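You operate a simulated robot arm through the tools that you are given. There is no shell and no other tool.

You are at the controls of a simulated robot arm. One attempt, no reset.

JOB
Switch machine eight on and get it ready for lot linnet.
Fine: park the head, key in the strip count from the lot's card, select auto.

The check looks at the end state, three seconds after you hand in, the way a careful person would. Anything else that was tipped, shoved, dropped, spilled or broken makes it a failure.

ROBOT AND FRAMES
A 7-joint arm with a two-finger parallel gripper, fixed in place. Base frame: the origin is on the floor under the middle of its stand, x ahead of it, y to its left, z up. Readings come in m, degrees, newtons and seconds.
With the tool pointing down near the work surface it reaches from about 0.26 to 0.7 m from the base axis. Its first joint turns from -166.0 to 166.0 degrees. Payload 1.57 kg.
Tool frame: the origin (TCP) lies between the finger pads and is the grasp point; the fingertips stand 0.03 m ahead of it; z points along the fingers, y is the line along which they close. The gripper opens to 0.08 m. The fingers are 0.017 m wide and 0.012 m thick; the gripper's body (0.04 by 0.082 m) begins 0.08 m behind the TCP.
Orientation is that of the tool frame in the base frame, as a unit quaternion [w, x, y, z]. With the fingers straight down and closing along the base's y, the tool's x points along the base's -x, its y along +y and its z along -z.

CONTROLS
- The arm moves only by the tool apply_moves. Its argument "increments" is one flat list of numbers, 7 for each row, row after row: the shift along the tool's x, y, z in m, then the turn, a rotation vector about the tool's x, y, z in degrees, then the gripper command, from -1 (shut) to 1 (fully open), values between in proportion. In form: [tx, ty, tz, rx, ry, rz, grip, tx, ty, tz, rx, ry, rz, grip, ...]. A call has 1 to 20 rows; each row shifts and turns the commanded pose from where the row before left it, along the tool's axes as they then stand. Rows are played at 5 a second. More than 0.05 m and 8.6 degrees between two rows, or a gripper value outside its range, and nothing of the call is played. A pose out of reach is approached as far as the arm can. The call stops where the force on the tool passes 90 N (or 10 N more than at its start, if that is more) or the arm is blocked; 0.2 s more then pass. Each finger travels about 0.072 m/s and halts on what it meets, pressing with about 25 N; the grip force reading is that of the motor and also rises with nothing between the fingers. The clock runs only during rows and for 0.2 s after the last one: add rows that do not move to give the fingers time. It gives the time, the measured TCP pose, the force on the tool (base axes), the opening and the grip force at its end, in the units of the frame above (readings bear some noise), with the torque about the TCP (base axes, N m) and any sound that the robot's microphone picked up.
- Cameras (640 x 400 px; columns grow to the right, rows downward): "scene" is fixed at [0.0479, 0.5019, 1.4589]; the picture's right is [-0.62, -0.79, 0.00], its down [-0.41, 0.32, -0.85] and it looks along [0.67, -0.53, -0.52] (base axes); focal length 314 px, centre (320, 200). "wrist" rides on the gripper at [0.072, -0.007, -0.122] in the tool frame; the picture's right is [0.09, 1.00, 0.00], its down [-0.84, 0.08, -0.54] and it looks along [-0.54, 0.05, 0.84] (tool axes); focal length 238 px, centre (320, 200). There is no depth. A picture from a camera that has moved, and an enlarged one, comes with that camera's place and axes in the base frame and with its lens.
- camera(camera): a new picture of that camera. The clock stands still meanwhile.
- raise_lower(by): slides the trunk up (or, below 0, down) by that many m; the arm rides with it, the base frame stays. It gives what a move gives, with no picture.
- close_up(camera, box): a new picture of the part [left, top, right, bottom] of that camera's present view, enlarged. The clock stands still meanwhile.
- job_done(): hands the job in; it is judged then, once.

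Places have to be worked out from the pictures, the camera data and where the tool is seen. Open the gripper and draw the arm clear of the work before you hand the job in, unless the task says otherwise.

The tools are called after "Request:" by a JSON object that holds its "api" and its "payload". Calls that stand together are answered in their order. apply_moves: Moves the arm, as the interface text tells. Its arguments: {"type":"object","properties":{"increments":{"type":"array"}},"required":["increments"]} The other tools are called the same way: raise_lower (by) moves the trunk up or down; camera (camera) takes a picture; close_up (camera, box) takes an enlarged picture of a part of a camera's view; job_done () hands the job in.

At the start:

```text
clock: 0.0
eef_pos: [0.4268, 0.3183, 1.1502]
tcp_rot: [0.0, -0.001, 1.0, 0.0]
ft_force: [-0.1, 0.0, 0.3]
moment: [-0.01, -0.02, -0.03]
gripper_width: 0.0802
grip_force: 0.1
trunk travel left (down, up): [-0.325, 0.155]
```

scene: 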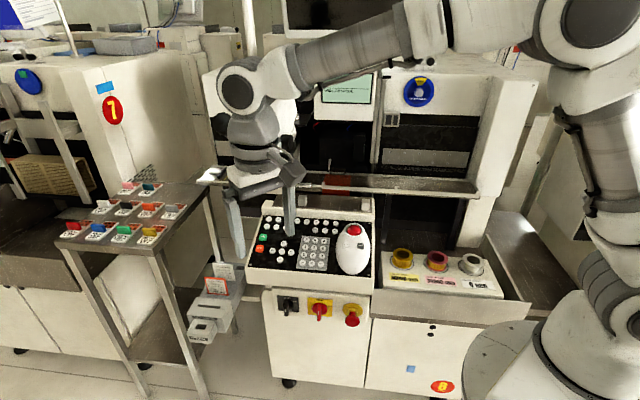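
wrist: 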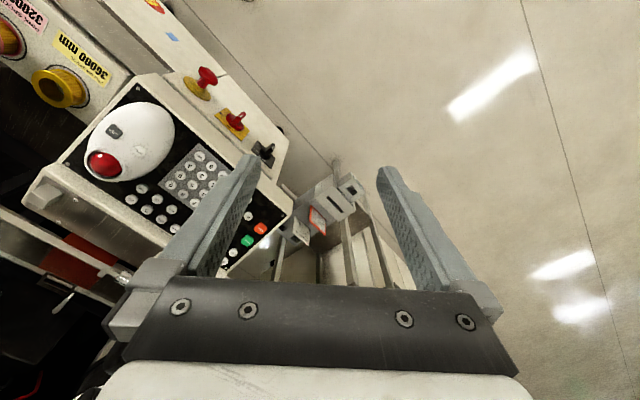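

I start by looking closely at the machine panel, the cards on the stand, and the labels.

Request:
{"api": "close_up", "payload": {"camera": "scene", "box": [235, 180, 395, 300]}}

Request:
{"api": "close_up", "payload": {"camera": "scene", "box": [240, 280, 400, 390]}}

Request:
{"api": "close_up", "payload": {"camera": "scene", "box": [50, 160, 210, 270]}}

Request:
{"api": "close_up", "payload": {"camera": "scene", "box": [170, 240, 270, 350]}}

Request:
{"api": "close_up", "payload": {"camera": "scene", "box": [370, 220, 520, 320]}}

Request:
{"api": "close_up", "payload": {"camera": "scene", "box": [280, 50, 480, 200]}}

```text
3.33 times, centred on (315, 240) of scene
camera zoom: at [0.0479, 0.5019, 1.4589], right [-0.62, -0.79, 0.0], down [-0.41, 0.32, -0.85], along [0.67, -0.53, -0.52], focal length 1046 px, centre (337, 67)
```

zoom: 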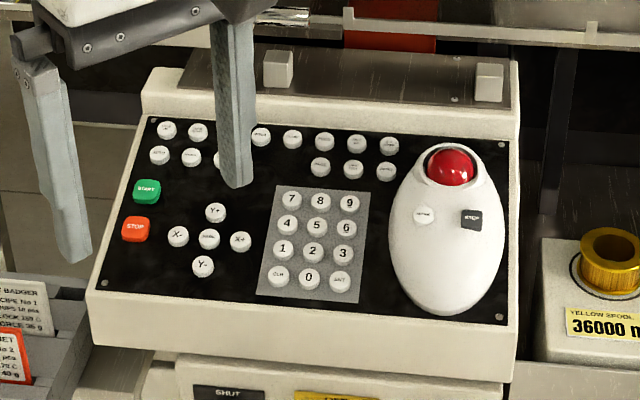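

```text
3.64 times, centred on (320, 335) of scene
camera zoom: at [0.0479, 0.5019, 1.4589], right [-0.62, -0.79, 0.0], down [-0.41, 0.32, -0.85], along [0.67, -0.53, -0.52], focal length 1141 px, centre (320, -291)
```

zoom: 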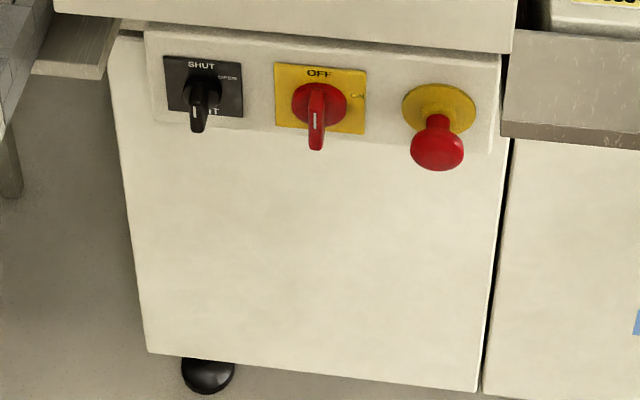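

```text
3.64 times, centred on (130, 215) of scene
camera zoom: at [0.0479, 0.5019, 1.4589], right [-0.62, -0.79, 0.0], down [-0.41, 0.32, -0.85], along [0.67, -0.53, -0.52], focal length 1141 px, centre (1011, 146)
```

zoom: 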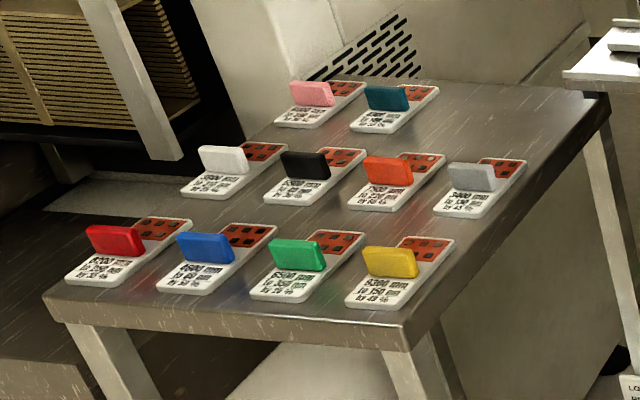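

```text
3.64 times, centred on (220, 295) of scene
camera zoom: at [0.0479, 0.5019, 1.4589], right [-0.62, -0.79, 0.0], down [-0.41, 0.32, -0.85], along [0.67, -0.53, -0.52], focal length 1141 px, centre (684, -146)
```

zoom: 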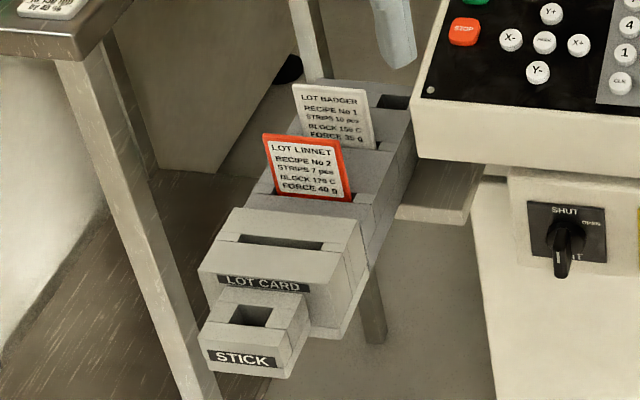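

```text
4.00 times, centred on (445, 270) of scene
camera zoom: at [0.0479, 0.5019, 1.4589], right [-0.62, -0.79, 0.0], down [-0.41, 0.32, -0.85], along [0.67, -0.53, -0.52], focal length 1256 px, centre (-180, -80)
```

zoom: 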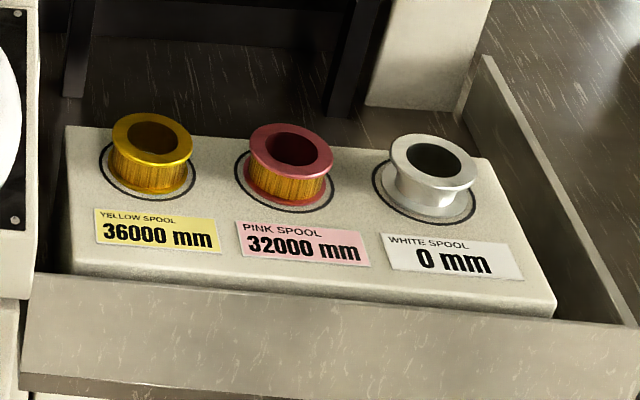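

```text
2.67 times, centred on (380, 125) of scene
camera zoom: at [0.0479, 0.5019, 1.4589], right [-0.62, -0.79, 0.0], down [-0.41, 0.32, -0.85], along [0.67, -0.53, -0.52], focal length 837 px, centre (160, 400)
```

zoom: 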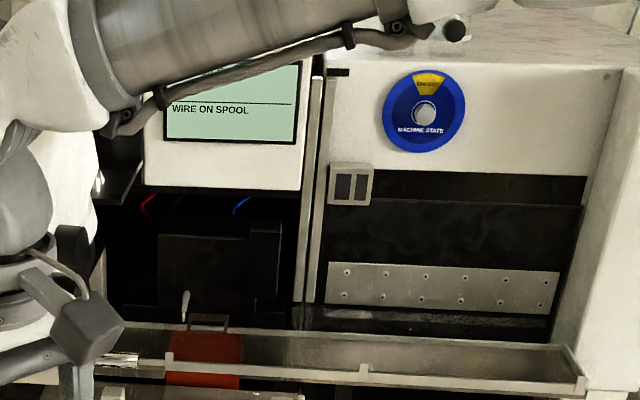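

The lot card reads "LOT LINNET, recipe 2, strips 7"; I zoom in further on everything that carries text to learn how the controls work.

Request:
{"api": "close_up", "payload": {"camera": "scene", "box": [225, 270, 265, 310]}}

Request:
{"api": "close_up", "payload": {"camera": "scene", "box": [200, 255, 245, 300]}}

Request:
{"api": "close_up", "payload": {"camera": "scene", "box": [395, 70, 440, 110]}}

Request:
{"api": "close_up", "payload": {"camera": "scene", "box": [310, 70, 380, 120]}}

Request:
{"api": "close_up", "payload": {"camera": "scene", "box": [265, 208, 345, 248]}}

Request:
{"api": "close_up", "payload": {"camera": "scene", "box": [270, 290, 370, 335]}}

Request:
{"api": "close_up", "payload": {"camera": "wrist", "box": [60, 60, 320, 280]}}

```text
10.00 times, centred on (245, 290) of scene
camera zoom: at [0.0479, 0.5019, 1.4589], right [-0.62, -0.79, 0.0], down [-0.41, 0.32, -0.85], along [0.67, -0.53, -0.52], focal length 3139 px, centre (1070, -700)
```

zoom: 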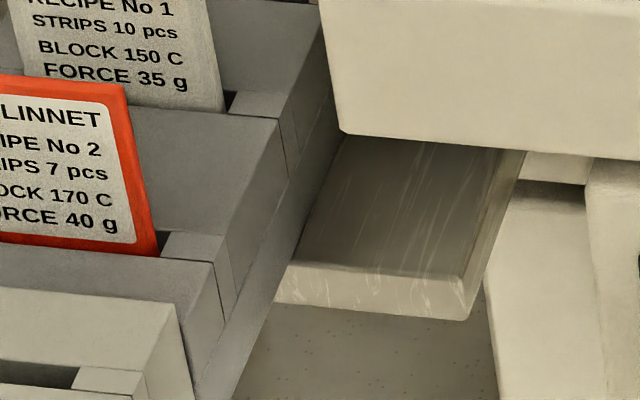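

```text
8.89 times, centred on (222, 278) of scene
camera zoom: at [0.0479, 0.5019, 1.4589], right [-0.62, -0.79, 0.0], down [-0.41, 0.32, -0.85], along [0.67, -0.53, -0.52], focal length 2790 px, centre (1187, -489)
```

zoom: 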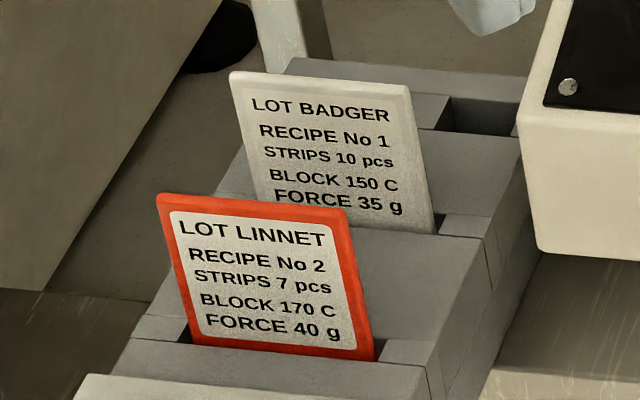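

```text
10.00 times, centred on (418, 90) of scene
camera zoom: at [0.0479, 0.5019, 1.4589], right [-0.62, -0.79, 0.0], down [-0.41, 0.32, -0.85], along [0.67, -0.53, -0.52], focal length 3139 px, centre (-655, 1300)
```

zoom: 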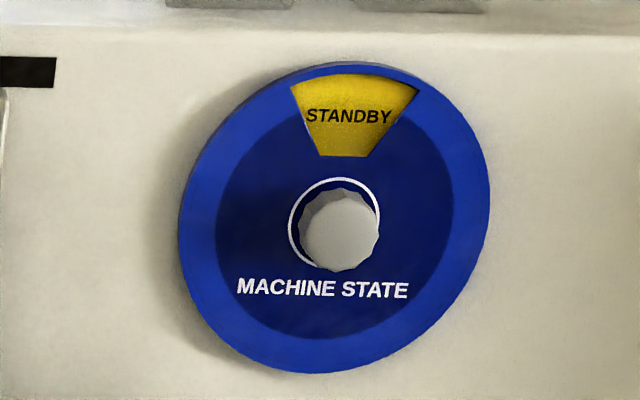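

```text
8.00 times, centred on (345, 95) of scene
camera zoom: at [0.0479, 0.5019, 1.4589], right [-0.62, -0.79, 0.0], down [-0.41, 0.32, -0.85], along [0.67, -0.53, -0.52], focal length 2511 px, centre (120, 1040)
```

zoom: 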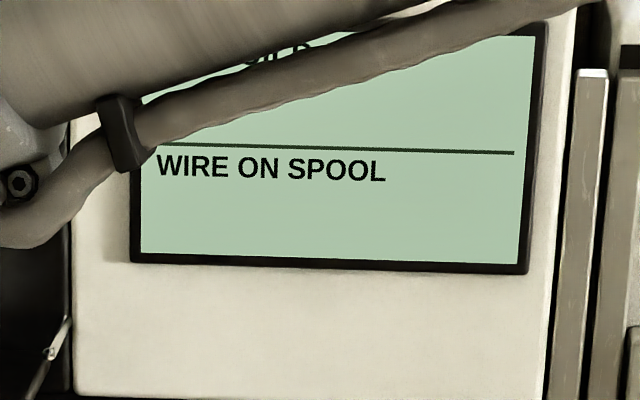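

```text
8.00 times, centred on (305, 228) of scene
camera zoom: at [0.0479, 0.5019, 1.4589], right [-0.62, -0.79, 0.0], down [-0.41, 0.32, -0.85], along [0.67, -0.53, -0.52], focal length 2511 px, centre (440, -24)
```

zoom: 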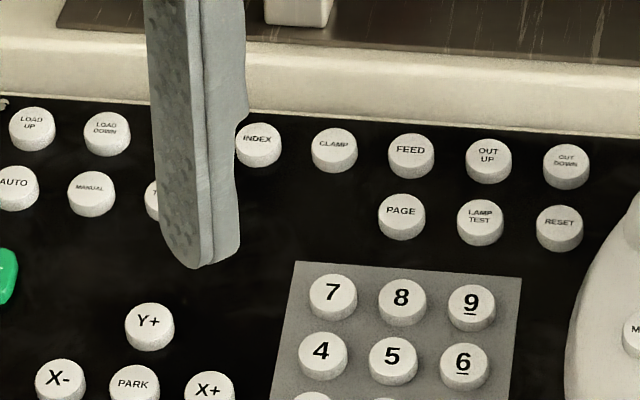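

```text
6.40 times, centred on (320, 312) of scene
camera zoom: at [0.0479, 0.5019, 1.4589], right [-0.62, -0.79, 0.0], down [-0.41, 0.32, -0.85], along [0.67, -0.53, -0.52], focal length 2009 px, centre (320, -520)
```

zoom: 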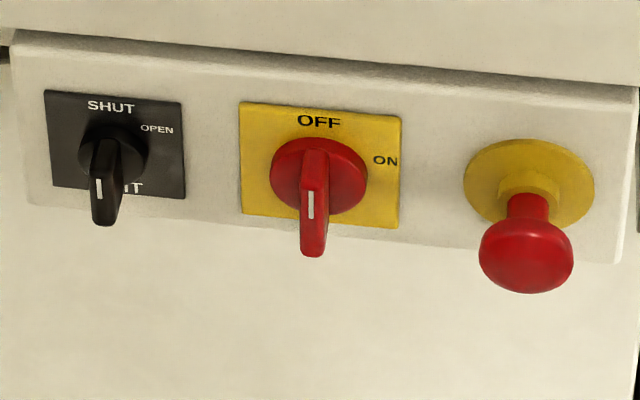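

```text
1.82 times, centred on (190, 170) of wrist
camera zoom: at [0.3535, 0.3099, 1.2714], right [-0.09, 1.0, 0.0], down [0.84, 0.08, 0.54], along [0.54, 0.05, -0.84], focal length 433 px, centre (556, 254)
```

zoom: 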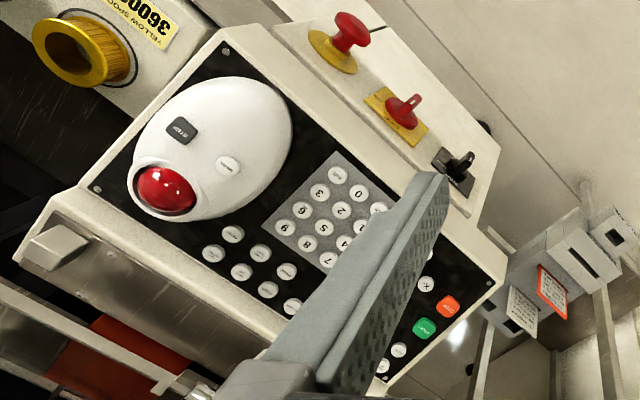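

The panel is about 0.31 m wide, tilted roughly 14°, centred near (0.57, 0.1, 0.9), and my forearm hides the screen. I raise the trunk to clear the view and look again.

Request:
{"api": "raise_lower", "payload": {"by": 0.13}}

Request:
{"api": "camera", "payload": {"camera": "scene"}}

Request:
{"api": "camera", "payload": {"camera": "wrist"}}

```text
clock: 1.6
eef_pos: [0.4275, 0.3179, 1.2805]
tcp_rot: [0.001, 0.0, 1.0, 0.0]
ft_force: [0.1, -0.9, -0.4]
moment: [0.01, -0.01, 0.03]
gripper_width: 0.0801
grip_force: 0.0
trunk travel left (down, up): [-0.455, 0.025]
```

```text
taken
```

scene: 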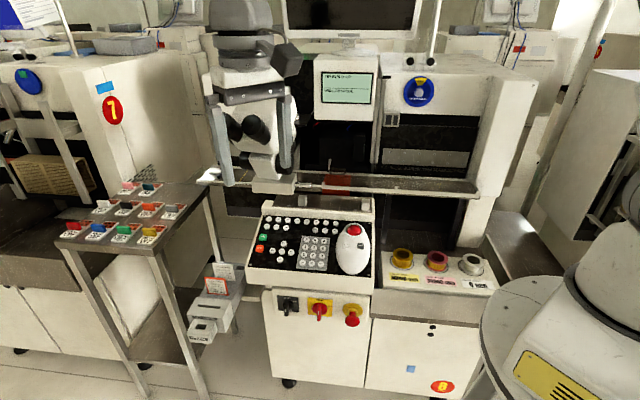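

```text
taken
camera wrist: at [0.3535, 0.31, 1.4013], right [-0.09, 1.0, 0.0], down [0.84, 0.08, 0.54], along [0.54, 0.05, -0.84], focal length 238 px, centre (320, 200)
```

wrist: 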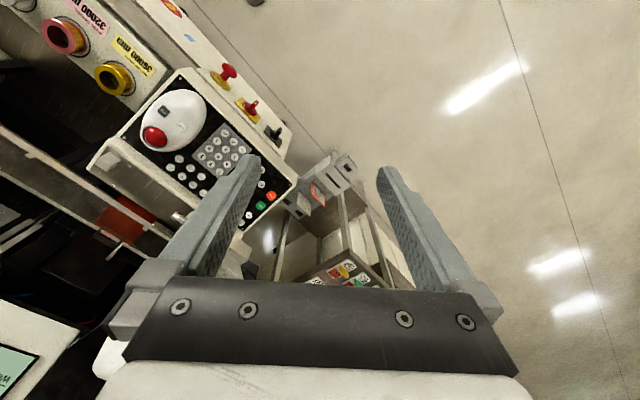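

The view is now clear, so I read the screen, the panel buttons and the front switches.

Request:
{"api": "close_up", "payload": {"camera": "scene", "box": [315, 65, 379, 110]}}

Request:
{"api": "close_up", "payload": {"camera": "scene", "box": [250, 205, 330, 255]}}

Request:
{"api": "close_up", "payload": {"camera": "scene", "box": [295, 210, 375, 280]}}

Request:
{"api": "close_up", "payload": {"camera": "scene", "box": [240, 190, 400, 290]}}

Request:
{"api": "close_up", "payload": {"camera": "scene", "box": [300, 290, 345, 325]}}

Request:
{"api": "close_up", "payload": {"camera": "scene", "box": [265, 285, 310, 320]}}

Request:
{"api": "close_up", "payload": {"camera": "scene", "box": [250, 140, 400, 230]}}

Request:
{"api": "close_up", "payload": {"camera": "wrist", "box": [190, 40, 310, 150]}}

Request:
{"api": "close_up", "payload": {"camera": "scene", "box": [400, 310, 480, 400]}}

```text
8.89 times, centred on (347, 88) of scene
camera zoom: at [0.0479, 0.5019, 1.4589], right [-0.62, -0.79, 0.0], down [-0.41, 0.32, -0.85], along [0.67, -0.53, -0.52], focal length 2790 px, centre (80, 1200)
```

zoom: 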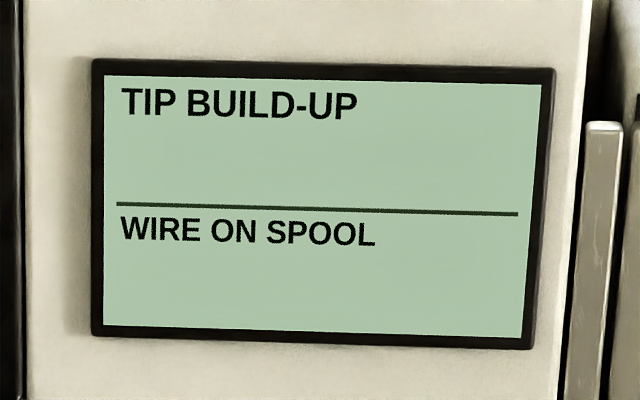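

```text
8.00 times, centred on (290, 230) of scene
camera zoom: at [0.0479, 0.5019, 1.4589], right [-0.62, -0.79, 0.0], down [-0.41, 0.32, -0.85], along [0.67, -0.53, -0.52], focal length 2511 px, centre (560, -40)
```

zoom: 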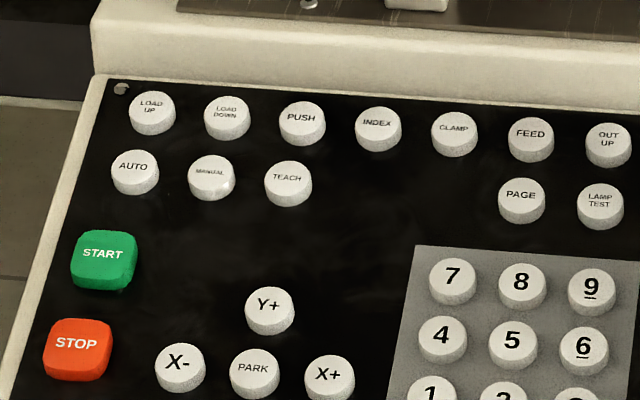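

```text
5.71 times, centred on (335, 245) of scene
camera zoom: at [0.0479, 0.5019, 1.4589], right [-0.62, -0.79, 0.0], down [-0.41, 0.32, -0.85], along [0.67, -0.53, -0.52], focal length 1794 px, centre (234, -57)
```

zoom: 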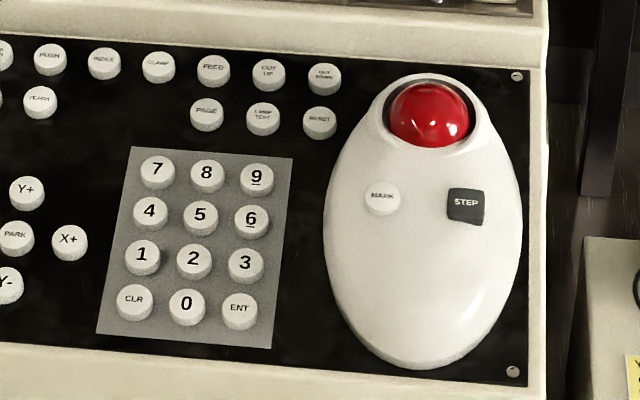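

```text
4.00 times, centred on (320, 240) of scene
camera zoom: at [0.0479, 0.5019, 1.4589], right [-0.62, -0.79, 0.0], down [-0.41, 0.32, -0.85], along [0.67, -0.53, -0.52], focal length 1256 px, centre (320, 40)
```

zoom: 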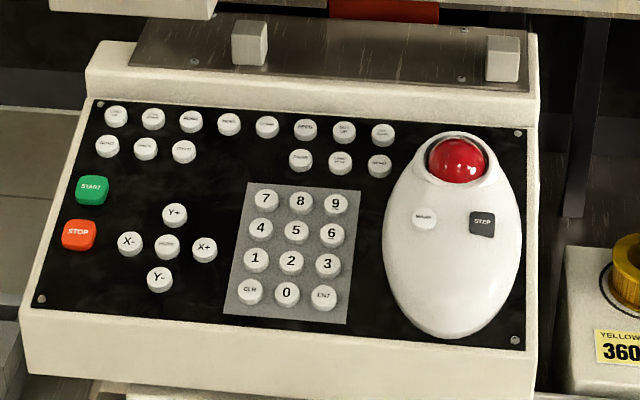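

```text
11.43 times, centred on (322, 308) of scene
camera zoom: at [0.0479, 0.5019, 1.4589], right [-0.62, -0.79, 0.0], down [-0.41, 0.32, -0.85], along [0.67, -0.53, -0.52], focal length 3587 px, centre (291, -1029)
```

zoom: 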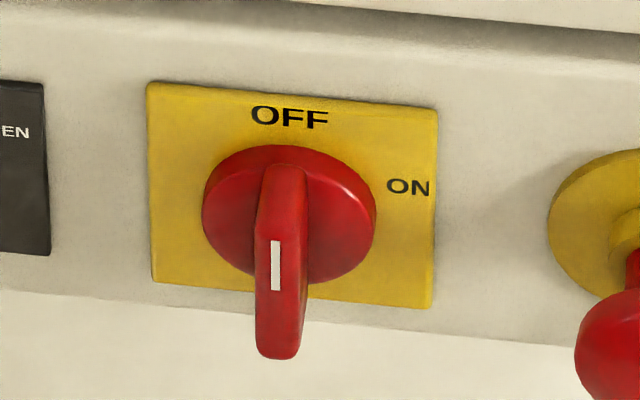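

```text
11.43 times, centred on (288, 302) of scene
camera zoom: at [0.0479, 0.5019, 1.4589], right [-0.62, -0.79, 0.0], down [-0.41, 0.32, -0.85], along [0.67, -0.53, -0.52], focal length 3587 px, centre (691, -971)
```

zoom: 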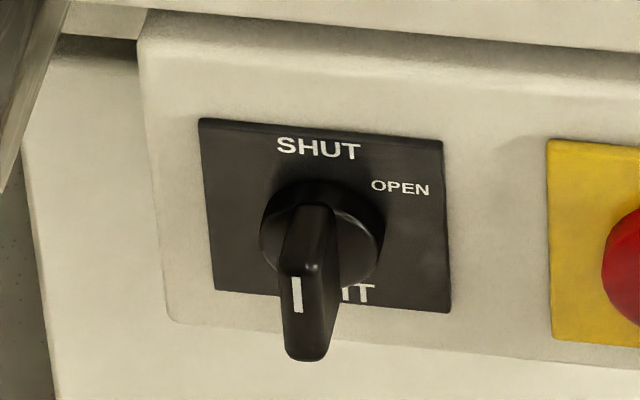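

```text
4.27 times, centred on (325, 185) of scene
camera zoom: at [0.0479, 0.5019, 1.4589], right [-0.62, -0.79, 0.0], down [-0.41, 0.32, -0.85], along [0.67, -0.53, -0.52], focal length 1339 px, centre (299, 264)
```

zoom: 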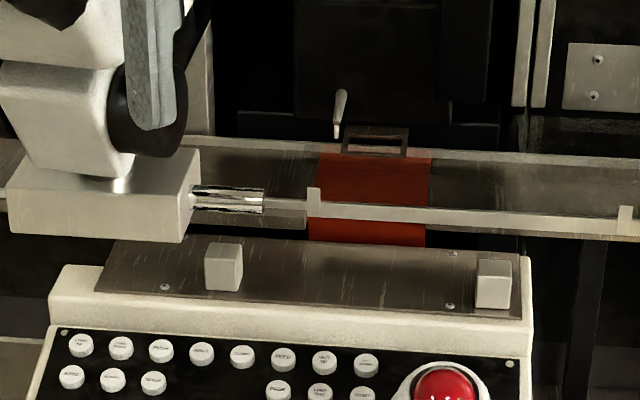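

```text
3.64 times, centred on (250, 95) of wrist
camera zoom: at [0.3535, 0.31, 1.4013], right [-0.09, 1.0, 0.0], down [0.84, 0.08, 0.54], along [0.54, 0.05, -0.84], focal length 867 px, centre (574, 582)
```

zoom: 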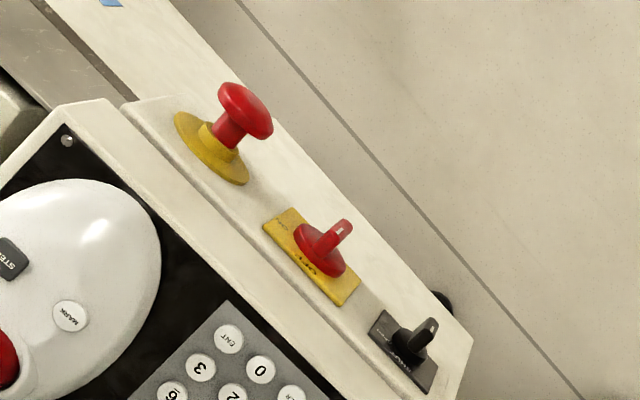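

```text
4.44 times, centred on (440, 355) of scene
camera zoom: at [0.0479, 0.5019, 1.4589], right [-0.62, -0.79, 0.0], down [-0.41, 0.32, -0.85], along [0.67, -0.53, -0.52], focal length 1395 px, centre (-213, -489)
```

zoom: 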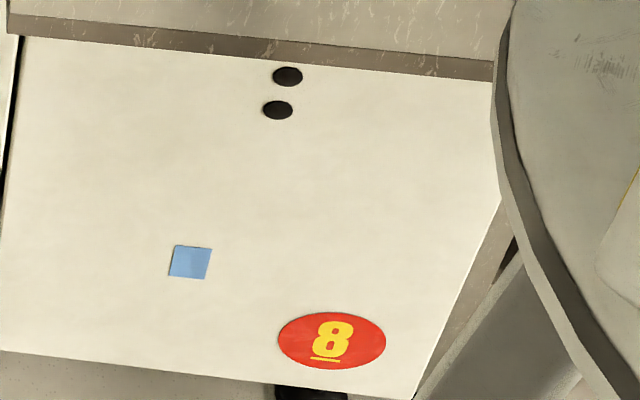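

The screen shows only blank headings, and the red main switch's white mark points up to OFF while ON is to the right. I lower the trunk, since the hand is about 0.2 m in front of the machine's face, then turn the tool to face the front switches.

Request:
{"api": "raise_lower", "payload": {"by": -0.2}}

Request:
{"api": "apply_moves", "payload": {"increments": [0, 0, 0, 0, 0, 7.6, 1, 0, 0, 0, 0, 0, 7.6, 1, 0, 0, 0, 0, 0, 7.6, 1, 0, 0, 0, 0, 0, 7.6, 1, 0, 0, 0, 0, 0, 7.6, 1, 0, 0, 0, 0, 0, 7.6, 1, 0, 0, 0, 0, -7.5, 0, 1, 0, 0, 0, 0, -7.5, 0, 1, 0, 0, 0, 0, -7.5, 0, 1, 0, 0, 0, 0, -7.5, 0, 1, 0, 0, 0, 0, -7.5, 0, 1, 0, 0, 0, 0, -7.5, 0, 1]}}

Request:
{"api": "camera", "payload": {"camera": "scene"}}

Request:
{"api": "camera", "payload": {"camera": "wrist"}}

```text
clock: 3.8
eef_pos: [0.4261, 0.3178, 1.0809]
tcp_rot: [0.0, 0.0, 1.0, 0.0]
ft_force: [0.4, -0.1, 0.3]
moment: [0.0, 0.0, -0.02]
gripper_width: 0.0802
grip_force: 0.1
trunk travel left (down, up): [-0.255, 0.225]
```

```text
clock: 6.3
eef_pos: [0.427, 0.317, 1.0809]
tcp_rot: [0.353, 0.359, 0.851, -0.148]
ft_force: [-0.7, -0.1, -1.2]
moment: [0.01, 0.03, -0.02]
gripper_width: 0.08
grip_force: 0.0
trunk travel left (down, up): [-0.255, 0.225]
```

```text
taken
```

scene: 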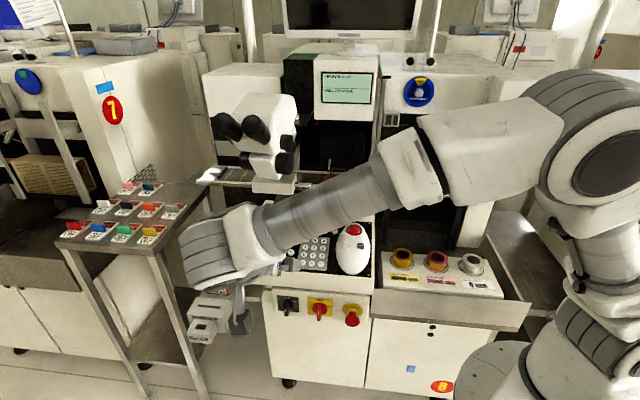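

```text
taken
camera wrist: at [0.3245, 0.4097, 1.1147], right [0.67, 0.74, -0.06], down [0.2, -0.09, 0.98], along [0.72, -0.66, -0.21], focal length 238 px, centre (320, 200)
```

wrist: 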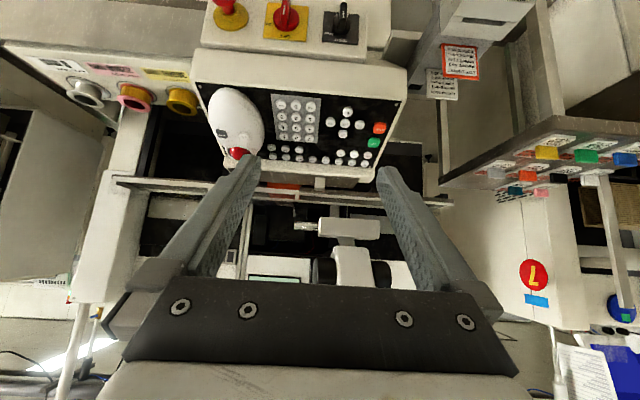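

The wrist now faces the machine (picture upside down). I take enlarged views of the switches and the panel from here to fix positions precisely.

Request:
{"api": "close_up", "payload": {"camera": "wrist", "box": [190, 0, 400, 120]}}

Request:
{"api": "close_up", "payload": {"camera": "wrist", "box": [190, 60, 410, 180]}}

Request:
{"api": "close_up", "payload": {"camera": "wrist", "box": [370, 0, 560, 130]}}

```text
3.05 times, centred on (295, 60) of wrist
camera zoom: at [0.3245, 0.4097, 1.1147], right [0.67, 0.74, -0.06], down [0.2, -0.09, 0.98], along [0.72, -0.66, -0.21], focal length 726 px, centre (396, 627)
```

zoom: 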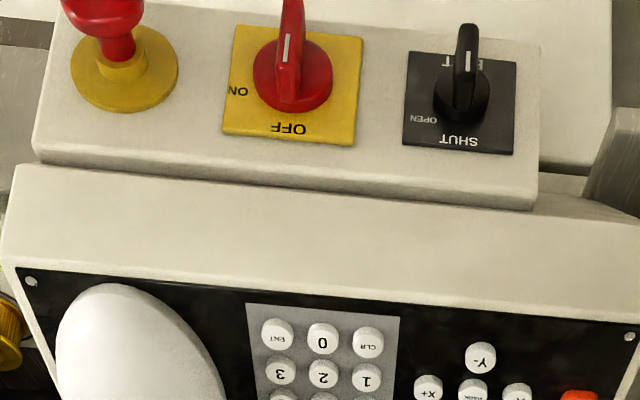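

```text
2.91 times, centred on (300, 120) of wrist
camera zoom: at [0.3245, 0.4097, 1.1147], right [0.67, 0.74, -0.06], down [0.2, -0.09, 0.98], along [0.72, -0.66, -0.21], focal length 693 px, centre (378, 433)
```

zoom: 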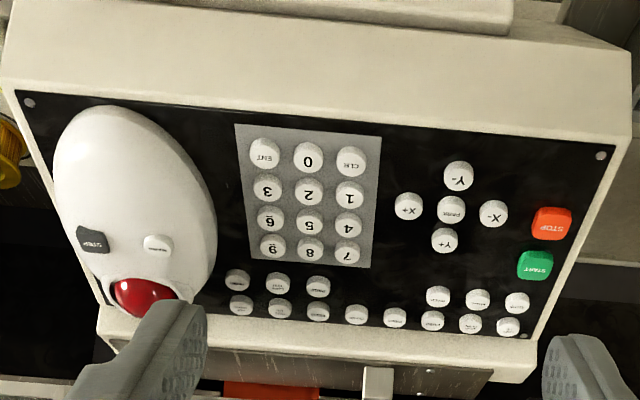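

```text
3.08 times, centred on (465, 65) of wrist
camera zoom: at [0.3245, 0.4097, 1.1147], right [0.67, 0.74, -0.06], down [0.2, -0.09, 0.98], along [0.72, -0.66, -0.21], focal length 733 px, centre (-126, 615)
```

zoom: 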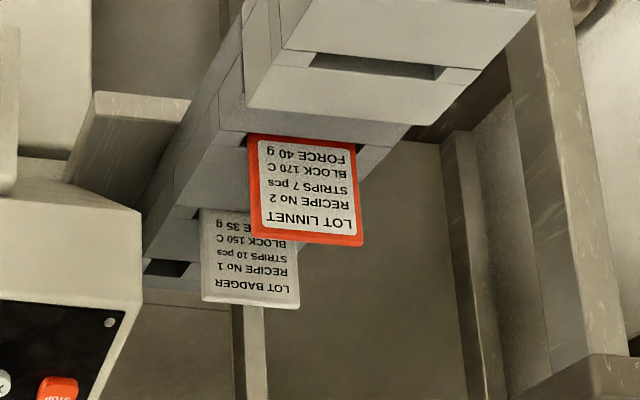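

Switch plate centre comes out near (0.513, 0.134, 0.746), with the handle sticking out about 3 cm from a vertical face. I lower the trunk further and finish pitching the tool to horizontal while still well in front of the machine.

Request:
{"api": "raise_lower", "payload": {"by": -0.15}}

Request:
{"api": "apply_moves", "payload": {"increments": [0, 0, 0, 0, -7.5, 0, 0.2, 0, 0, 0, 0, -7.5, 0, 0.2, 0, 0, 0, 0, -7.5, 0, 0.2, 0, 0, 0, 0, -7.5, 0, 0.2, 0, 0, 0, 0, -7.5, 0, 0.2, 0, 0, 0, 0, -7.5, 0, 0.2]}}

Request:
{"api": "camera", "payload": {"camera": "scene"}}

Request:
{"api": "camera", "payload": {"camera": "wrist"}}

```text
clock: 8.1
eef_pos: [0.4254, 0.3174, 0.9301]
tcp_rot: [0.352, 0.358, 0.852, -0.148]
ft_force: [-0.4, -0.5, 0.7]
moment: [0.0, -0.01, -0.02]
gripper_width: 0.0803
grip_force: 0.1
trunk travel left (down, up): [-0.105, 0.375]
```

```text
clock: 9.5
eef_pos: [0.4276, 0.3152, 0.9302]
tcp_rot: [0.653, 0.273, 0.651, -0.274]
ft_force: [0.5, -0.1, -0.3]
moment: [0.02, 0.0, 0.03]
gripper_width: 0.0479
grip_force: 0.1
trunk travel left (down, up): [-0.105, 0.375]
```

```text
taken
```

scene: 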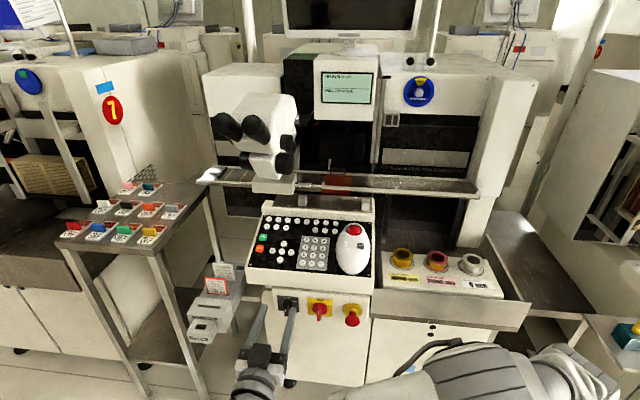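

```text
taken
camera wrist: at [0.3353, 0.3982, 0.8577], right [0.71, 0.7, -0.09], down [-0.33, 0.44, 0.84], along [0.62, -0.56, 0.54], focal length 238 px, centre (320, 200)
```

wrist: 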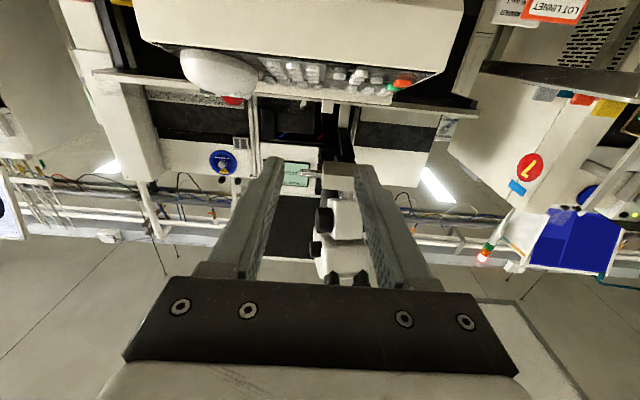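

The tool is now horizontal and aligned with the switch axis. I descend and shift to a point about 0.14 m in front of the switch plate, fingers half open.

Request:
{"api": "apply_moves", "payload": {"increments": [0.031, -0.011, 0.008, 0, 0, 0, 0.1, 0.031, -0.011, 0.008, 0, 0, 0, 0.1, 0.031, -0.011, 0.008, 0, 0, 0, 0.1, 0.031, -0.011, 0.008, 0, 0, 0, 0.1, 0.031, -0.011, 0.008, 0, 0, 0, 0.1, 0.029, -0.011, 0.008, 0, 0, 0, 0.1]}}

Request:
{"api": "camera", "payload": {"camera": "scene"}}

Request:
{"api": "camera", "payload": {"camera": "wrist"}}

```text
clock: 10.9
eef_pos: [0.415, 0.2373, 0.7467]
tcp_rot: [0.652, 0.274, 0.652, -0.274]
ft_force: [-0.6, -0.1, 0.8]
moment: [0.02, 0.02, 0.01]
gripper_width: 0.044
grip_force: 0.0
trunk travel left (down, up): [-0.105, 0.375]
```

```text
taken
```

scene: 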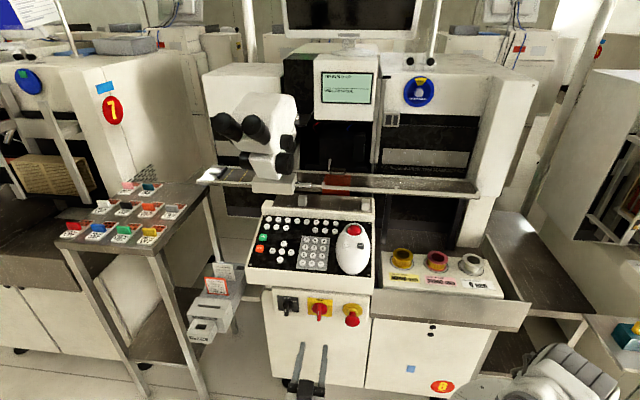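

```text
taken
camera wrist: at [0.3236, 0.3181, 0.6732], right [0.71, 0.7, -0.09], down [-0.32, 0.44, 0.84], along [0.62, -0.57, 0.54], focal length 238 px, centre (320, 200)
```

wrist: 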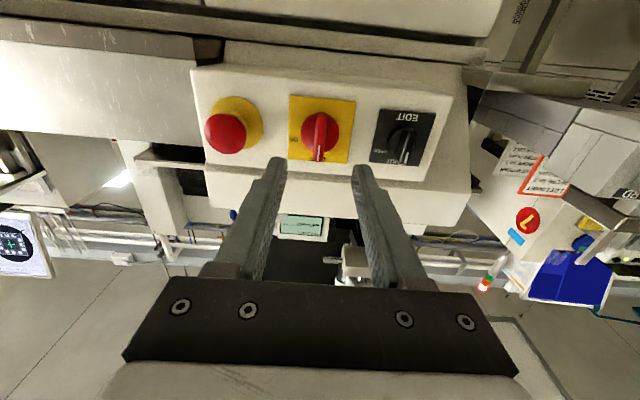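

The black switch is labelled EDIT (SHUT/OPEN), which may lock number entry. I zoom in to measure the offset between the gripper and the red handle.

Request:
{"api": "close_up", "payload": {"camera": "wrist", "box": [240, 80, 400, 200]}}

Request:
{"api": "close_up", "payload": {"camera": "scene", "box": [270, 280, 370, 400]}}

Request:
{"api": "close_up", "payload": {"camera": "wrist", "box": [360, 90, 450, 180]}}

```text
3.33 times, centred on (320, 140) of wrist
camera zoom: at [0.3236, 0.3181, 0.6732], right [0.71, 0.7, -0.09], down [-0.32, 0.44, 0.84], along [0.62, -0.57, 0.54], focal length 794 px, centre (320, 400)
```

zoom: 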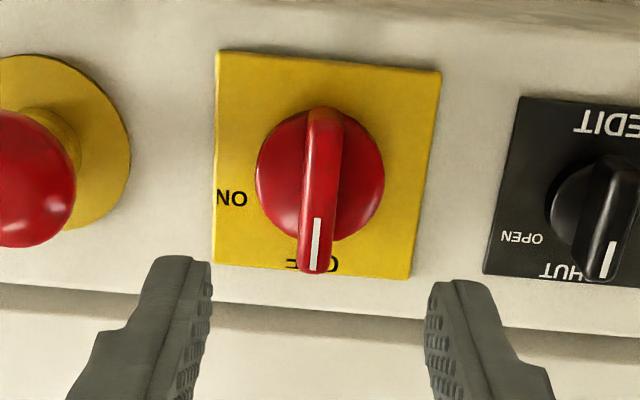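

```text
3.33 times, centred on (320, 340) of scene
camera zoom: at [0.0479, 0.5019, 1.4589], right [-0.62, -0.79, 0.0], down [-0.41, 0.32, -0.85], along [0.67, -0.53, -0.52], focal length 1046 px, centre (320, -267)
```

zoom: 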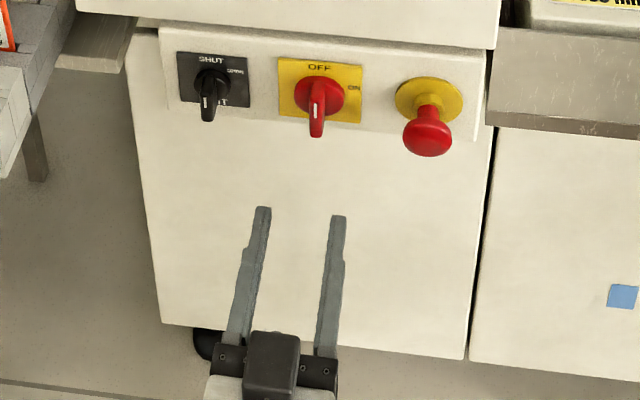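

```text
4.44 times, centred on (405, 135) of wrist
camera zoom: at [0.3236, 0.3181, 0.6732], right [0.71, 0.7, -0.09], down [-0.32, 0.44, 0.84], along [0.62, -0.57, 0.54], focal length 1059 px, centre (-58, 489)
```

zoom: 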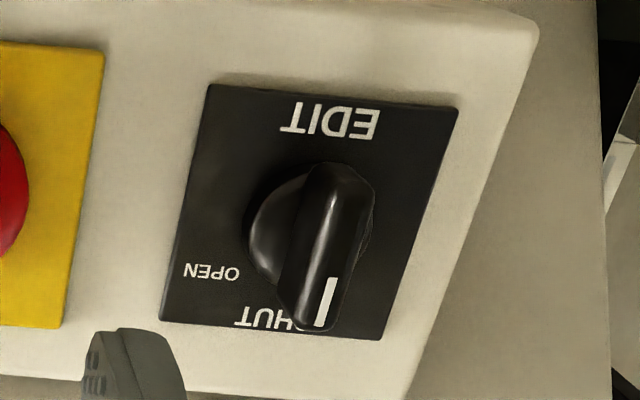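

The red handle's axis is 6–7 mm above the tool axis and laterally centred, with the blade front 0.112 m ahead of the TCP. I raise 7 mm, advance 95 mm so the tips overlap the blade without touching the disc, and check before closing.

Request:
{"api": "apply_moves", "payload": {"increments": [-0.0068, 0, 0, 0, 0, 0, 0.1, 0, 0, 0.03, 0, 0, 0, 0.1, 0, 0, 0.03, 0, 0, 0, 0.1, 0, 0, 0.02, 0, 0, 0, 0.1, 0, 0, 0.015, 0, 0, 0, 0.1, 0, 0, 0, 0, 0, 0, 0.1]}}

Request:
{"api": "camera", "payload": {"camera": "wrist"}}

Request:
{"api": "close_up", "payload": {"camera": "scene", "box": [270, 280, 370, 350]}}

```text
clock: 12.3
eef_pos: [0.4811, 0.169, 0.7528]
tcp_rot: [0.652, 0.274, 0.652, -0.274]
ft_force: [0.0, 1.0, 0.6]
moment: [0.03, 0.01, 0.0]
gripper_width: 0.0439
grip_force: 0.1
trunk travel left (down, up): [-0.105, 0.375]
```

```text
taken
camera wrist: at [0.3891, 0.2495, 0.6798], right [0.71, 0.7, -0.09], down [-0.32, 0.44, 0.84], along [0.62, -0.56, 0.54], focal length 238 px, centre (320, 200)
```

wrist: 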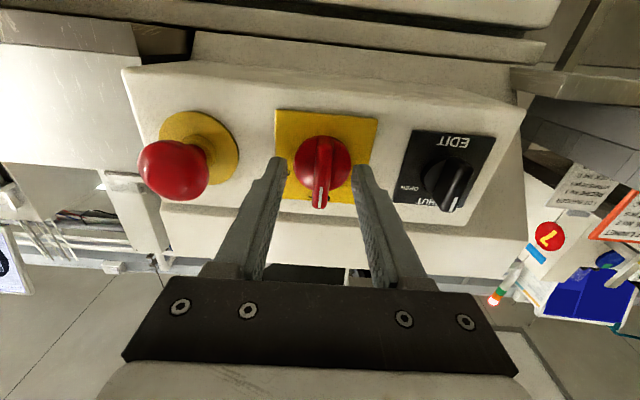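

```text
5.71 times, centred on (320, 315) of scene
camera zoom: at [0.0479, 0.5019, 1.4589], right [-0.62, -0.79, 0.0], down [-0.41, 0.32, -0.85], along [0.67, -0.53, -0.52], focal length 1794 px, centre (320, -457)
```

zoom: 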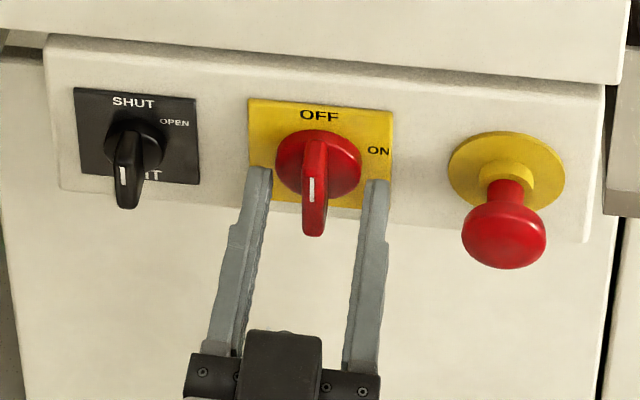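

The fingertips straddle the blade with about 13 mm overlap, and readings show no contact. I close on the handle.

Request:
{"api": "apply_moves", "payload": {"increments": [0, 0, 0, 0, 0, 0, -1, 0, 0, 0, 0, 0, 0, -1, 0, 0, 0, 0, 0, 0, -1, 0, 0, 0, 0, 0, 0, -1]}}

Request:
{"api": "close_up", "payload": {"camera": "wrist", "box": [240, 80, 400, 240]}}

```text
clock: 13.3
eef_pos: [0.4813, 0.169, 0.7519]
tcp_rot: [0.652, 0.273, 0.652, -0.273]
ft_force: [15.1, 4.2, 2.1]
moment: [0.09, 0.09, 0.81]
gripper_width: 0.0108
grip_force: 28.8
trunk travel left (down, up): [-0.105, 0.375]
```

```text
2.50 times, centred on (320, 160) of wrist
camera zoom: at [0.3897, 0.2506, 0.6799], right [0.71, 0.7, -0.09], down [-0.33, 0.44, 0.84], along [0.63, -0.56, 0.54], focal length 596 px, centre (320, 300)
```

zoom: 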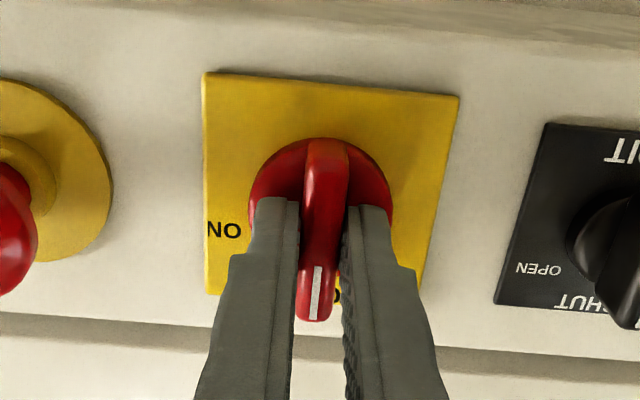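

The blade is gripped at 10.8 mm, with about 14 N sideways load suggesting a slight lateral offset. I nudge 0.7 mm along tool +y to centre and look at the force.

Request:
{"api": "apply_moves", "payload": {"increments": [0, 0.0007, 0, 0, 0, 0, -1, 0, 0, 0, 0, 0, 0, -1]}}

```text
clock: 13.9
eef_pos: [0.481, 0.169, 0.7529]
tcp_rot: [0.652, 0.274, 0.652, -0.274]
ft_force: [19.0, 1.8, 1.7]
moment: [0.07, 0.02, 0.75]
gripper_width: 0.0112
grip_force: 28.6
trunk travel left (down, up): [-0.105, 0.375]
```

The load rose slightly, so I nudge back the other way to find the neutral position.

Request:
{"api": "apply_moves", "payload": {"increments": [0, -0.0015, 0, 0, 0, 0, -1, 0, 0, 0, 0, 0, 0, -1]}}

```text
clock: 14.5
eef_pos: [0.4813, 0.1696, 0.7528]
tcp_rot: [0.651, 0.273, 0.653, -0.274]
ft_force: [33.3, 3.7, 3.1]
moment: [0.13, 0.07, 0.94]
gripper_width: 0.0108
grip_force: 28.3
trunk travel left (down, up): [-0.105, 0.375]
```

Moving −y raised the load, so the blade lies to tool +y. I shift +2.5 mm in y and re-read.

Request:
{"api": "apply_moves", "payload": {"increments": [0, 0.0012, 0, 0, 0, 0, -1, 0, 0.0013, 0, 0, 0, 0, -1, 0, 0, 0, 0, 0, 0, -1]}}

Request:
{"api": "close_up", "payload": {"camera": "wrist", "box": [270, 100, 370, 220]}}

```text
clock: 15.3
eef_pos: [0.4808, 0.1703, 0.7522]
tcp_rot: [0.651, 0.274, 0.652, -0.276]
ft_force: [23.5, -6.1, -0.6]
moment: [-0.07, -0.25, 0.72]
gripper_width: 0.0107
grip_force: 28.7
trunk travel left (down, up): [-0.105, 0.375]
```

```text
3.33 times, centred on (320, 160) of wrist
camera zoom: at [0.39, 0.2511, 0.6798], right [0.71, 0.7, -0.09], down [-0.32, 0.44, 0.84], along [0.62, -0.57, 0.54], focal length 794 px, centre (320, 333)
```

zoom: 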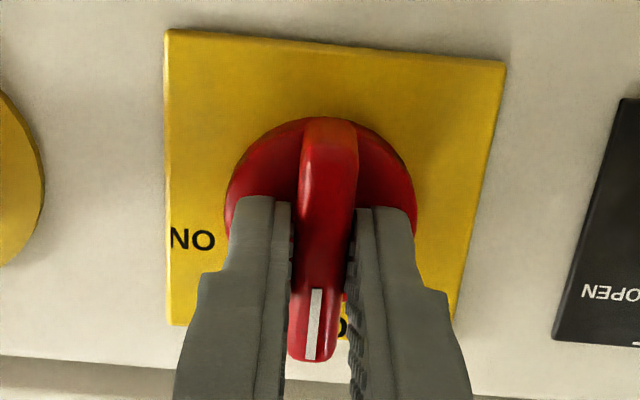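

There is an inward push of about 20 N building up; I back off 2 mm along the tool axis to see whether it relaxes.

Request:
{"api": "apply_moves", "payload": {"increments": [0, 0, -0.002, 0, 0, 0, -1, 0, 0, 0, 0, 0, 0, -1]}}

```text
clock: 15.9
eef_pos: [0.4808, 0.1708, 0.754]
tcp_rot: [0.652, 0.274, 0.652, -0.275]
ft_force: [24.2, -9.1, 1.3]
moment: [-0.01, -0.05, 0.71]
gripper_width: 0.011
grip_force: 28.6
trunk travel left (down, up): [-0.105, 0.375]
```

The load is moderate and comes from the grip itself, so it is safe to turn. I rotate the handle the first 15° clockwise (about tool +z) and check.

Request:
{"api": "apply_moves", "payload": {"increments": [0, 0.0005, 0.001, 0, 0, 5, -1, 0, 0, 0, 0, 0, 5, -1, 0, 0, 0, 0, 0, 5, -1, 0, 0, 0, 0, 0, 0, -1]}}

Request:
{"api": "close_up", "payload": {"camera": "scene", "box": [290, 280, 350, 340]}}

```text
clock: 16.9
eef_pos: [0.4793, 0.1705, 0.7528]
tcp_rot: [0.682, 0.357, 0.61, -0.186]
ft_force: [9.4, -10.4, 1.3]
moment: [-0.14, -0.12, 0.34]
gripper_width: 0.011
grip_force: 28.8
trunk travel left (down, up): [-0.105, 0.375]
```

```text
6.67 times, centred on (320, 310) of scene
camera zoom: at [0.0479, 0.5019, 1.4589], right [-0.62, -0.79, 0.0], down [-0.41, 0.32, -0.85], along [0.67, -0.53, -0.52], focal length 2093 px, centre (320, -533)
```

zoom: 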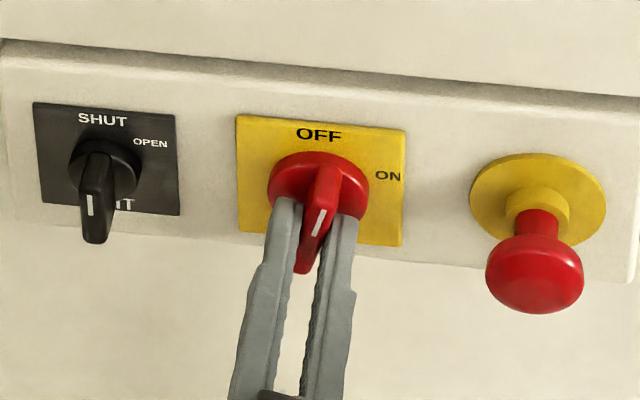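

The handle follows. I keep turning to about 60°, since the ON label sits roughly 60–65° clockwise from OFF, and check the resistance.

Request:
{"api": "apply_moves", "payload": {"increments": [0, 0, 0, 0, 0, 6, -1, 0, 0, 0, 0, 0, 6, -1, 0, 0, 0, 0, 0, 6, -1, 0, 0, 0, 0, 0, 6, -1, 0, 0, 0, 0, 0, 6, -1, 0, 0, 0, 0, 0, 6, -1, 0, 0, 0, 0, 0, 6, -1, 0, 0, 0, 0, 0, 0, -1]}}

Request:
{"api": "close_up", "payload": {"camera": "scene", "box": [290, 280, 350, 340]}}

Request:
{"api": "camera", "payload": {"camera": "scene"}}

```text
clock: 18.7
eef_pos: [0.4809, 0.1715, 0.7525]
tcp_rot: [0.703, 0.554, 0.441, 0.07]
ft_force: [-18.6, -1.8, -10.5]
moment: [0.04, 0.04, -0.1]
gripper_width: 0.011
grip_force: 28.6
trunk travel left (down, up): [-0.105, 0.375]
```

```text
6.67 times, centred on (320, 310) of scene
camera zoom: at [0.0479, 0.5019, 1.4589], right [-0.62, -0.79, 0.0], down [-0.41, 0.32, -0.85], along [0.67, -0.53, -0.52], focal length 2093 px, centre (320, -533)
```

zoom: 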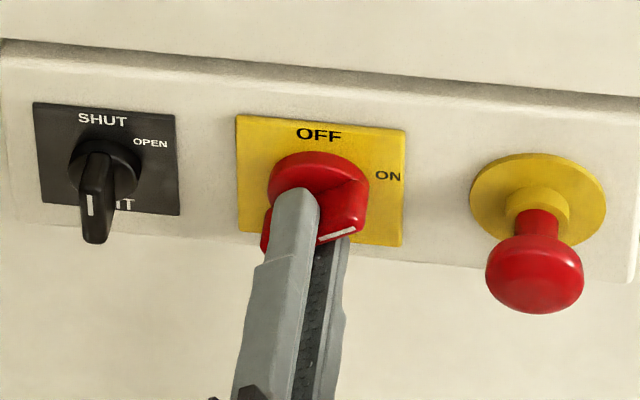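

```text
taken
```

scene: 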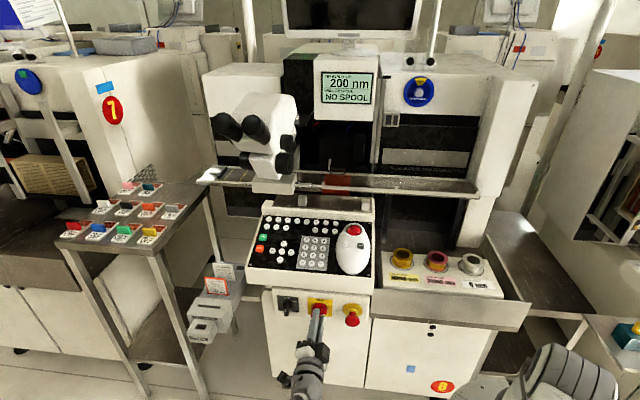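

The screen lit up ("200 nm", "NO SPOOL"), so the machine is on at about 57°. I turn a few degrees further gently to find the end position.

Request:
{"api": "apply_moves", "payload": {"increments": [0, 0, 0, 0, 0, 3, -1, 0, 0, 0, 0, 0, 0, -1]}}

Request:
{"api": "close_up", "payload": {"camera": "scene", "box": [290, 280, 350, 340]}}

Request:
{"api": "close_up", "payload": {"camera": "scene", "box": [310, 65, 384, 110]}}

Request:
{"api": "close_up", "payload": {"camera": "scene", "box": [240, 195, 400, 295]}}

```text
clock: 19.3
eef_pos: [0.4808, 0.1707, 0.7539]
tcp_rot: [0.701, 0.563, 0.428, 0.088]
ft_force: [-17.7, -0.5, -13.8]
moment: [-0.15, -0.18, -0.73]
gripper_width: 0.011
grip_force: 28.4
trunk travel left (down, up): [-0.105, 0.375]
```

```text
6.67 times, centred on (320, 310) of scene
camera zoom: at [0.0479, 0.5019, 1.4589], right [-0.62, -0.79, 0.0], down [-0.41, 0.32, -0.85], along [0.67, -0.53, -0.52], focal length 2093 px, centre (320, -533)
```

zoom: 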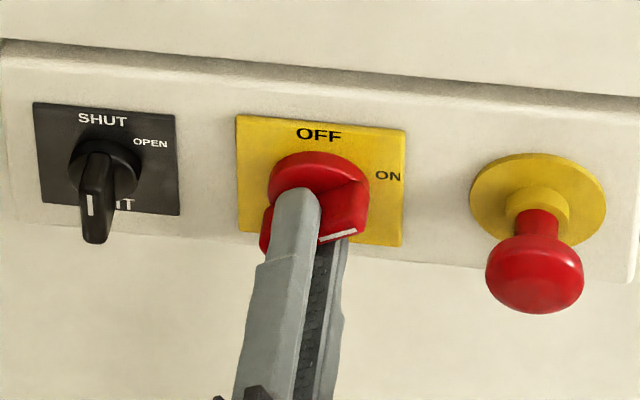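

```text
8.65 times, centred on (347, 88) of scene
camera zoom: at [0.0479, 0.5019, 1.4589], right [-0.62, -0.79, 0.0], down [-0.41, 0.32, -0.85], along [0.67, -0.53, -0.52], focal length 2715 px, centre (86, 1173)
```

zoom: 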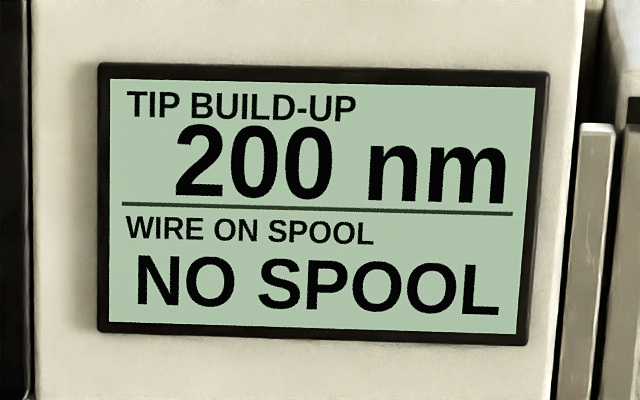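

```text
4.00 times, centred on (320, 245) of scene
camera zoom: at [0.0479, 0.5019, 1.4589], right [-0.62, -0.79, 0.0], down [-0.41, 0.32, -0.85], along [0.67, -0.53, -0.52], focal length 1256 px, centre (320, 20)
```

zoom: 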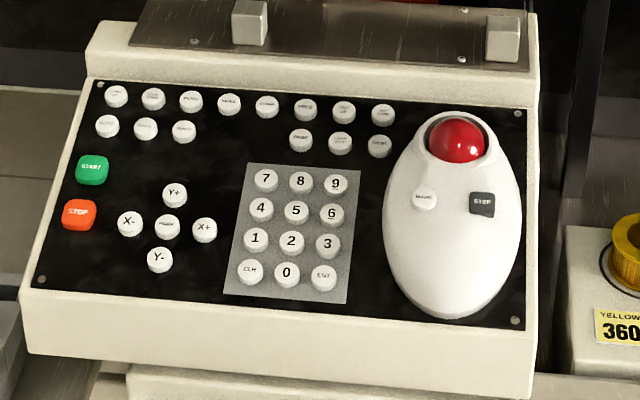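

The mark now sits at 60°, pointing at ON. I test 4° more to see whether this is the end stop.

Request:
{"api": "apply_moves", "payload": {"increments": [0, 0, 0, 0, 0, 4, -1, 0, 0, 0, 0, 0, 0, -1]}}

Request:
{"api": "close_up", "payload": {"camera": "scene", "box": [290, 280, 350, 340]}}

```text
clock: 19.9
eef_pos: [0.4804, 0.1705, 0.7534]
tcp_rot: [0.699, 0.577, 0.407, 0.113]
ft_force: [-14.1, -3.3, -14.0]
moment: [0.18, 0.16, 0.17]
gripper_width: 0.0109
grip_force: 28.6
trunk travel left (down, up): [-0.105, 0.375]
```

```text
6.67 times, centred on (320, 310) of scene
camera zoom: at [0.0479, 0.5019, 1.4589], right [-0.62, -0.79, 0.0], down [-0.41, 0.32, -0.85], along [0.67, -0.53, -0.52], focal length 2093 px, centre (320, -533)
```

zoom: 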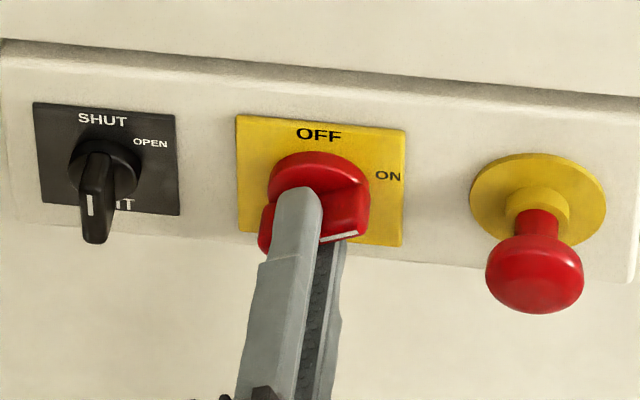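

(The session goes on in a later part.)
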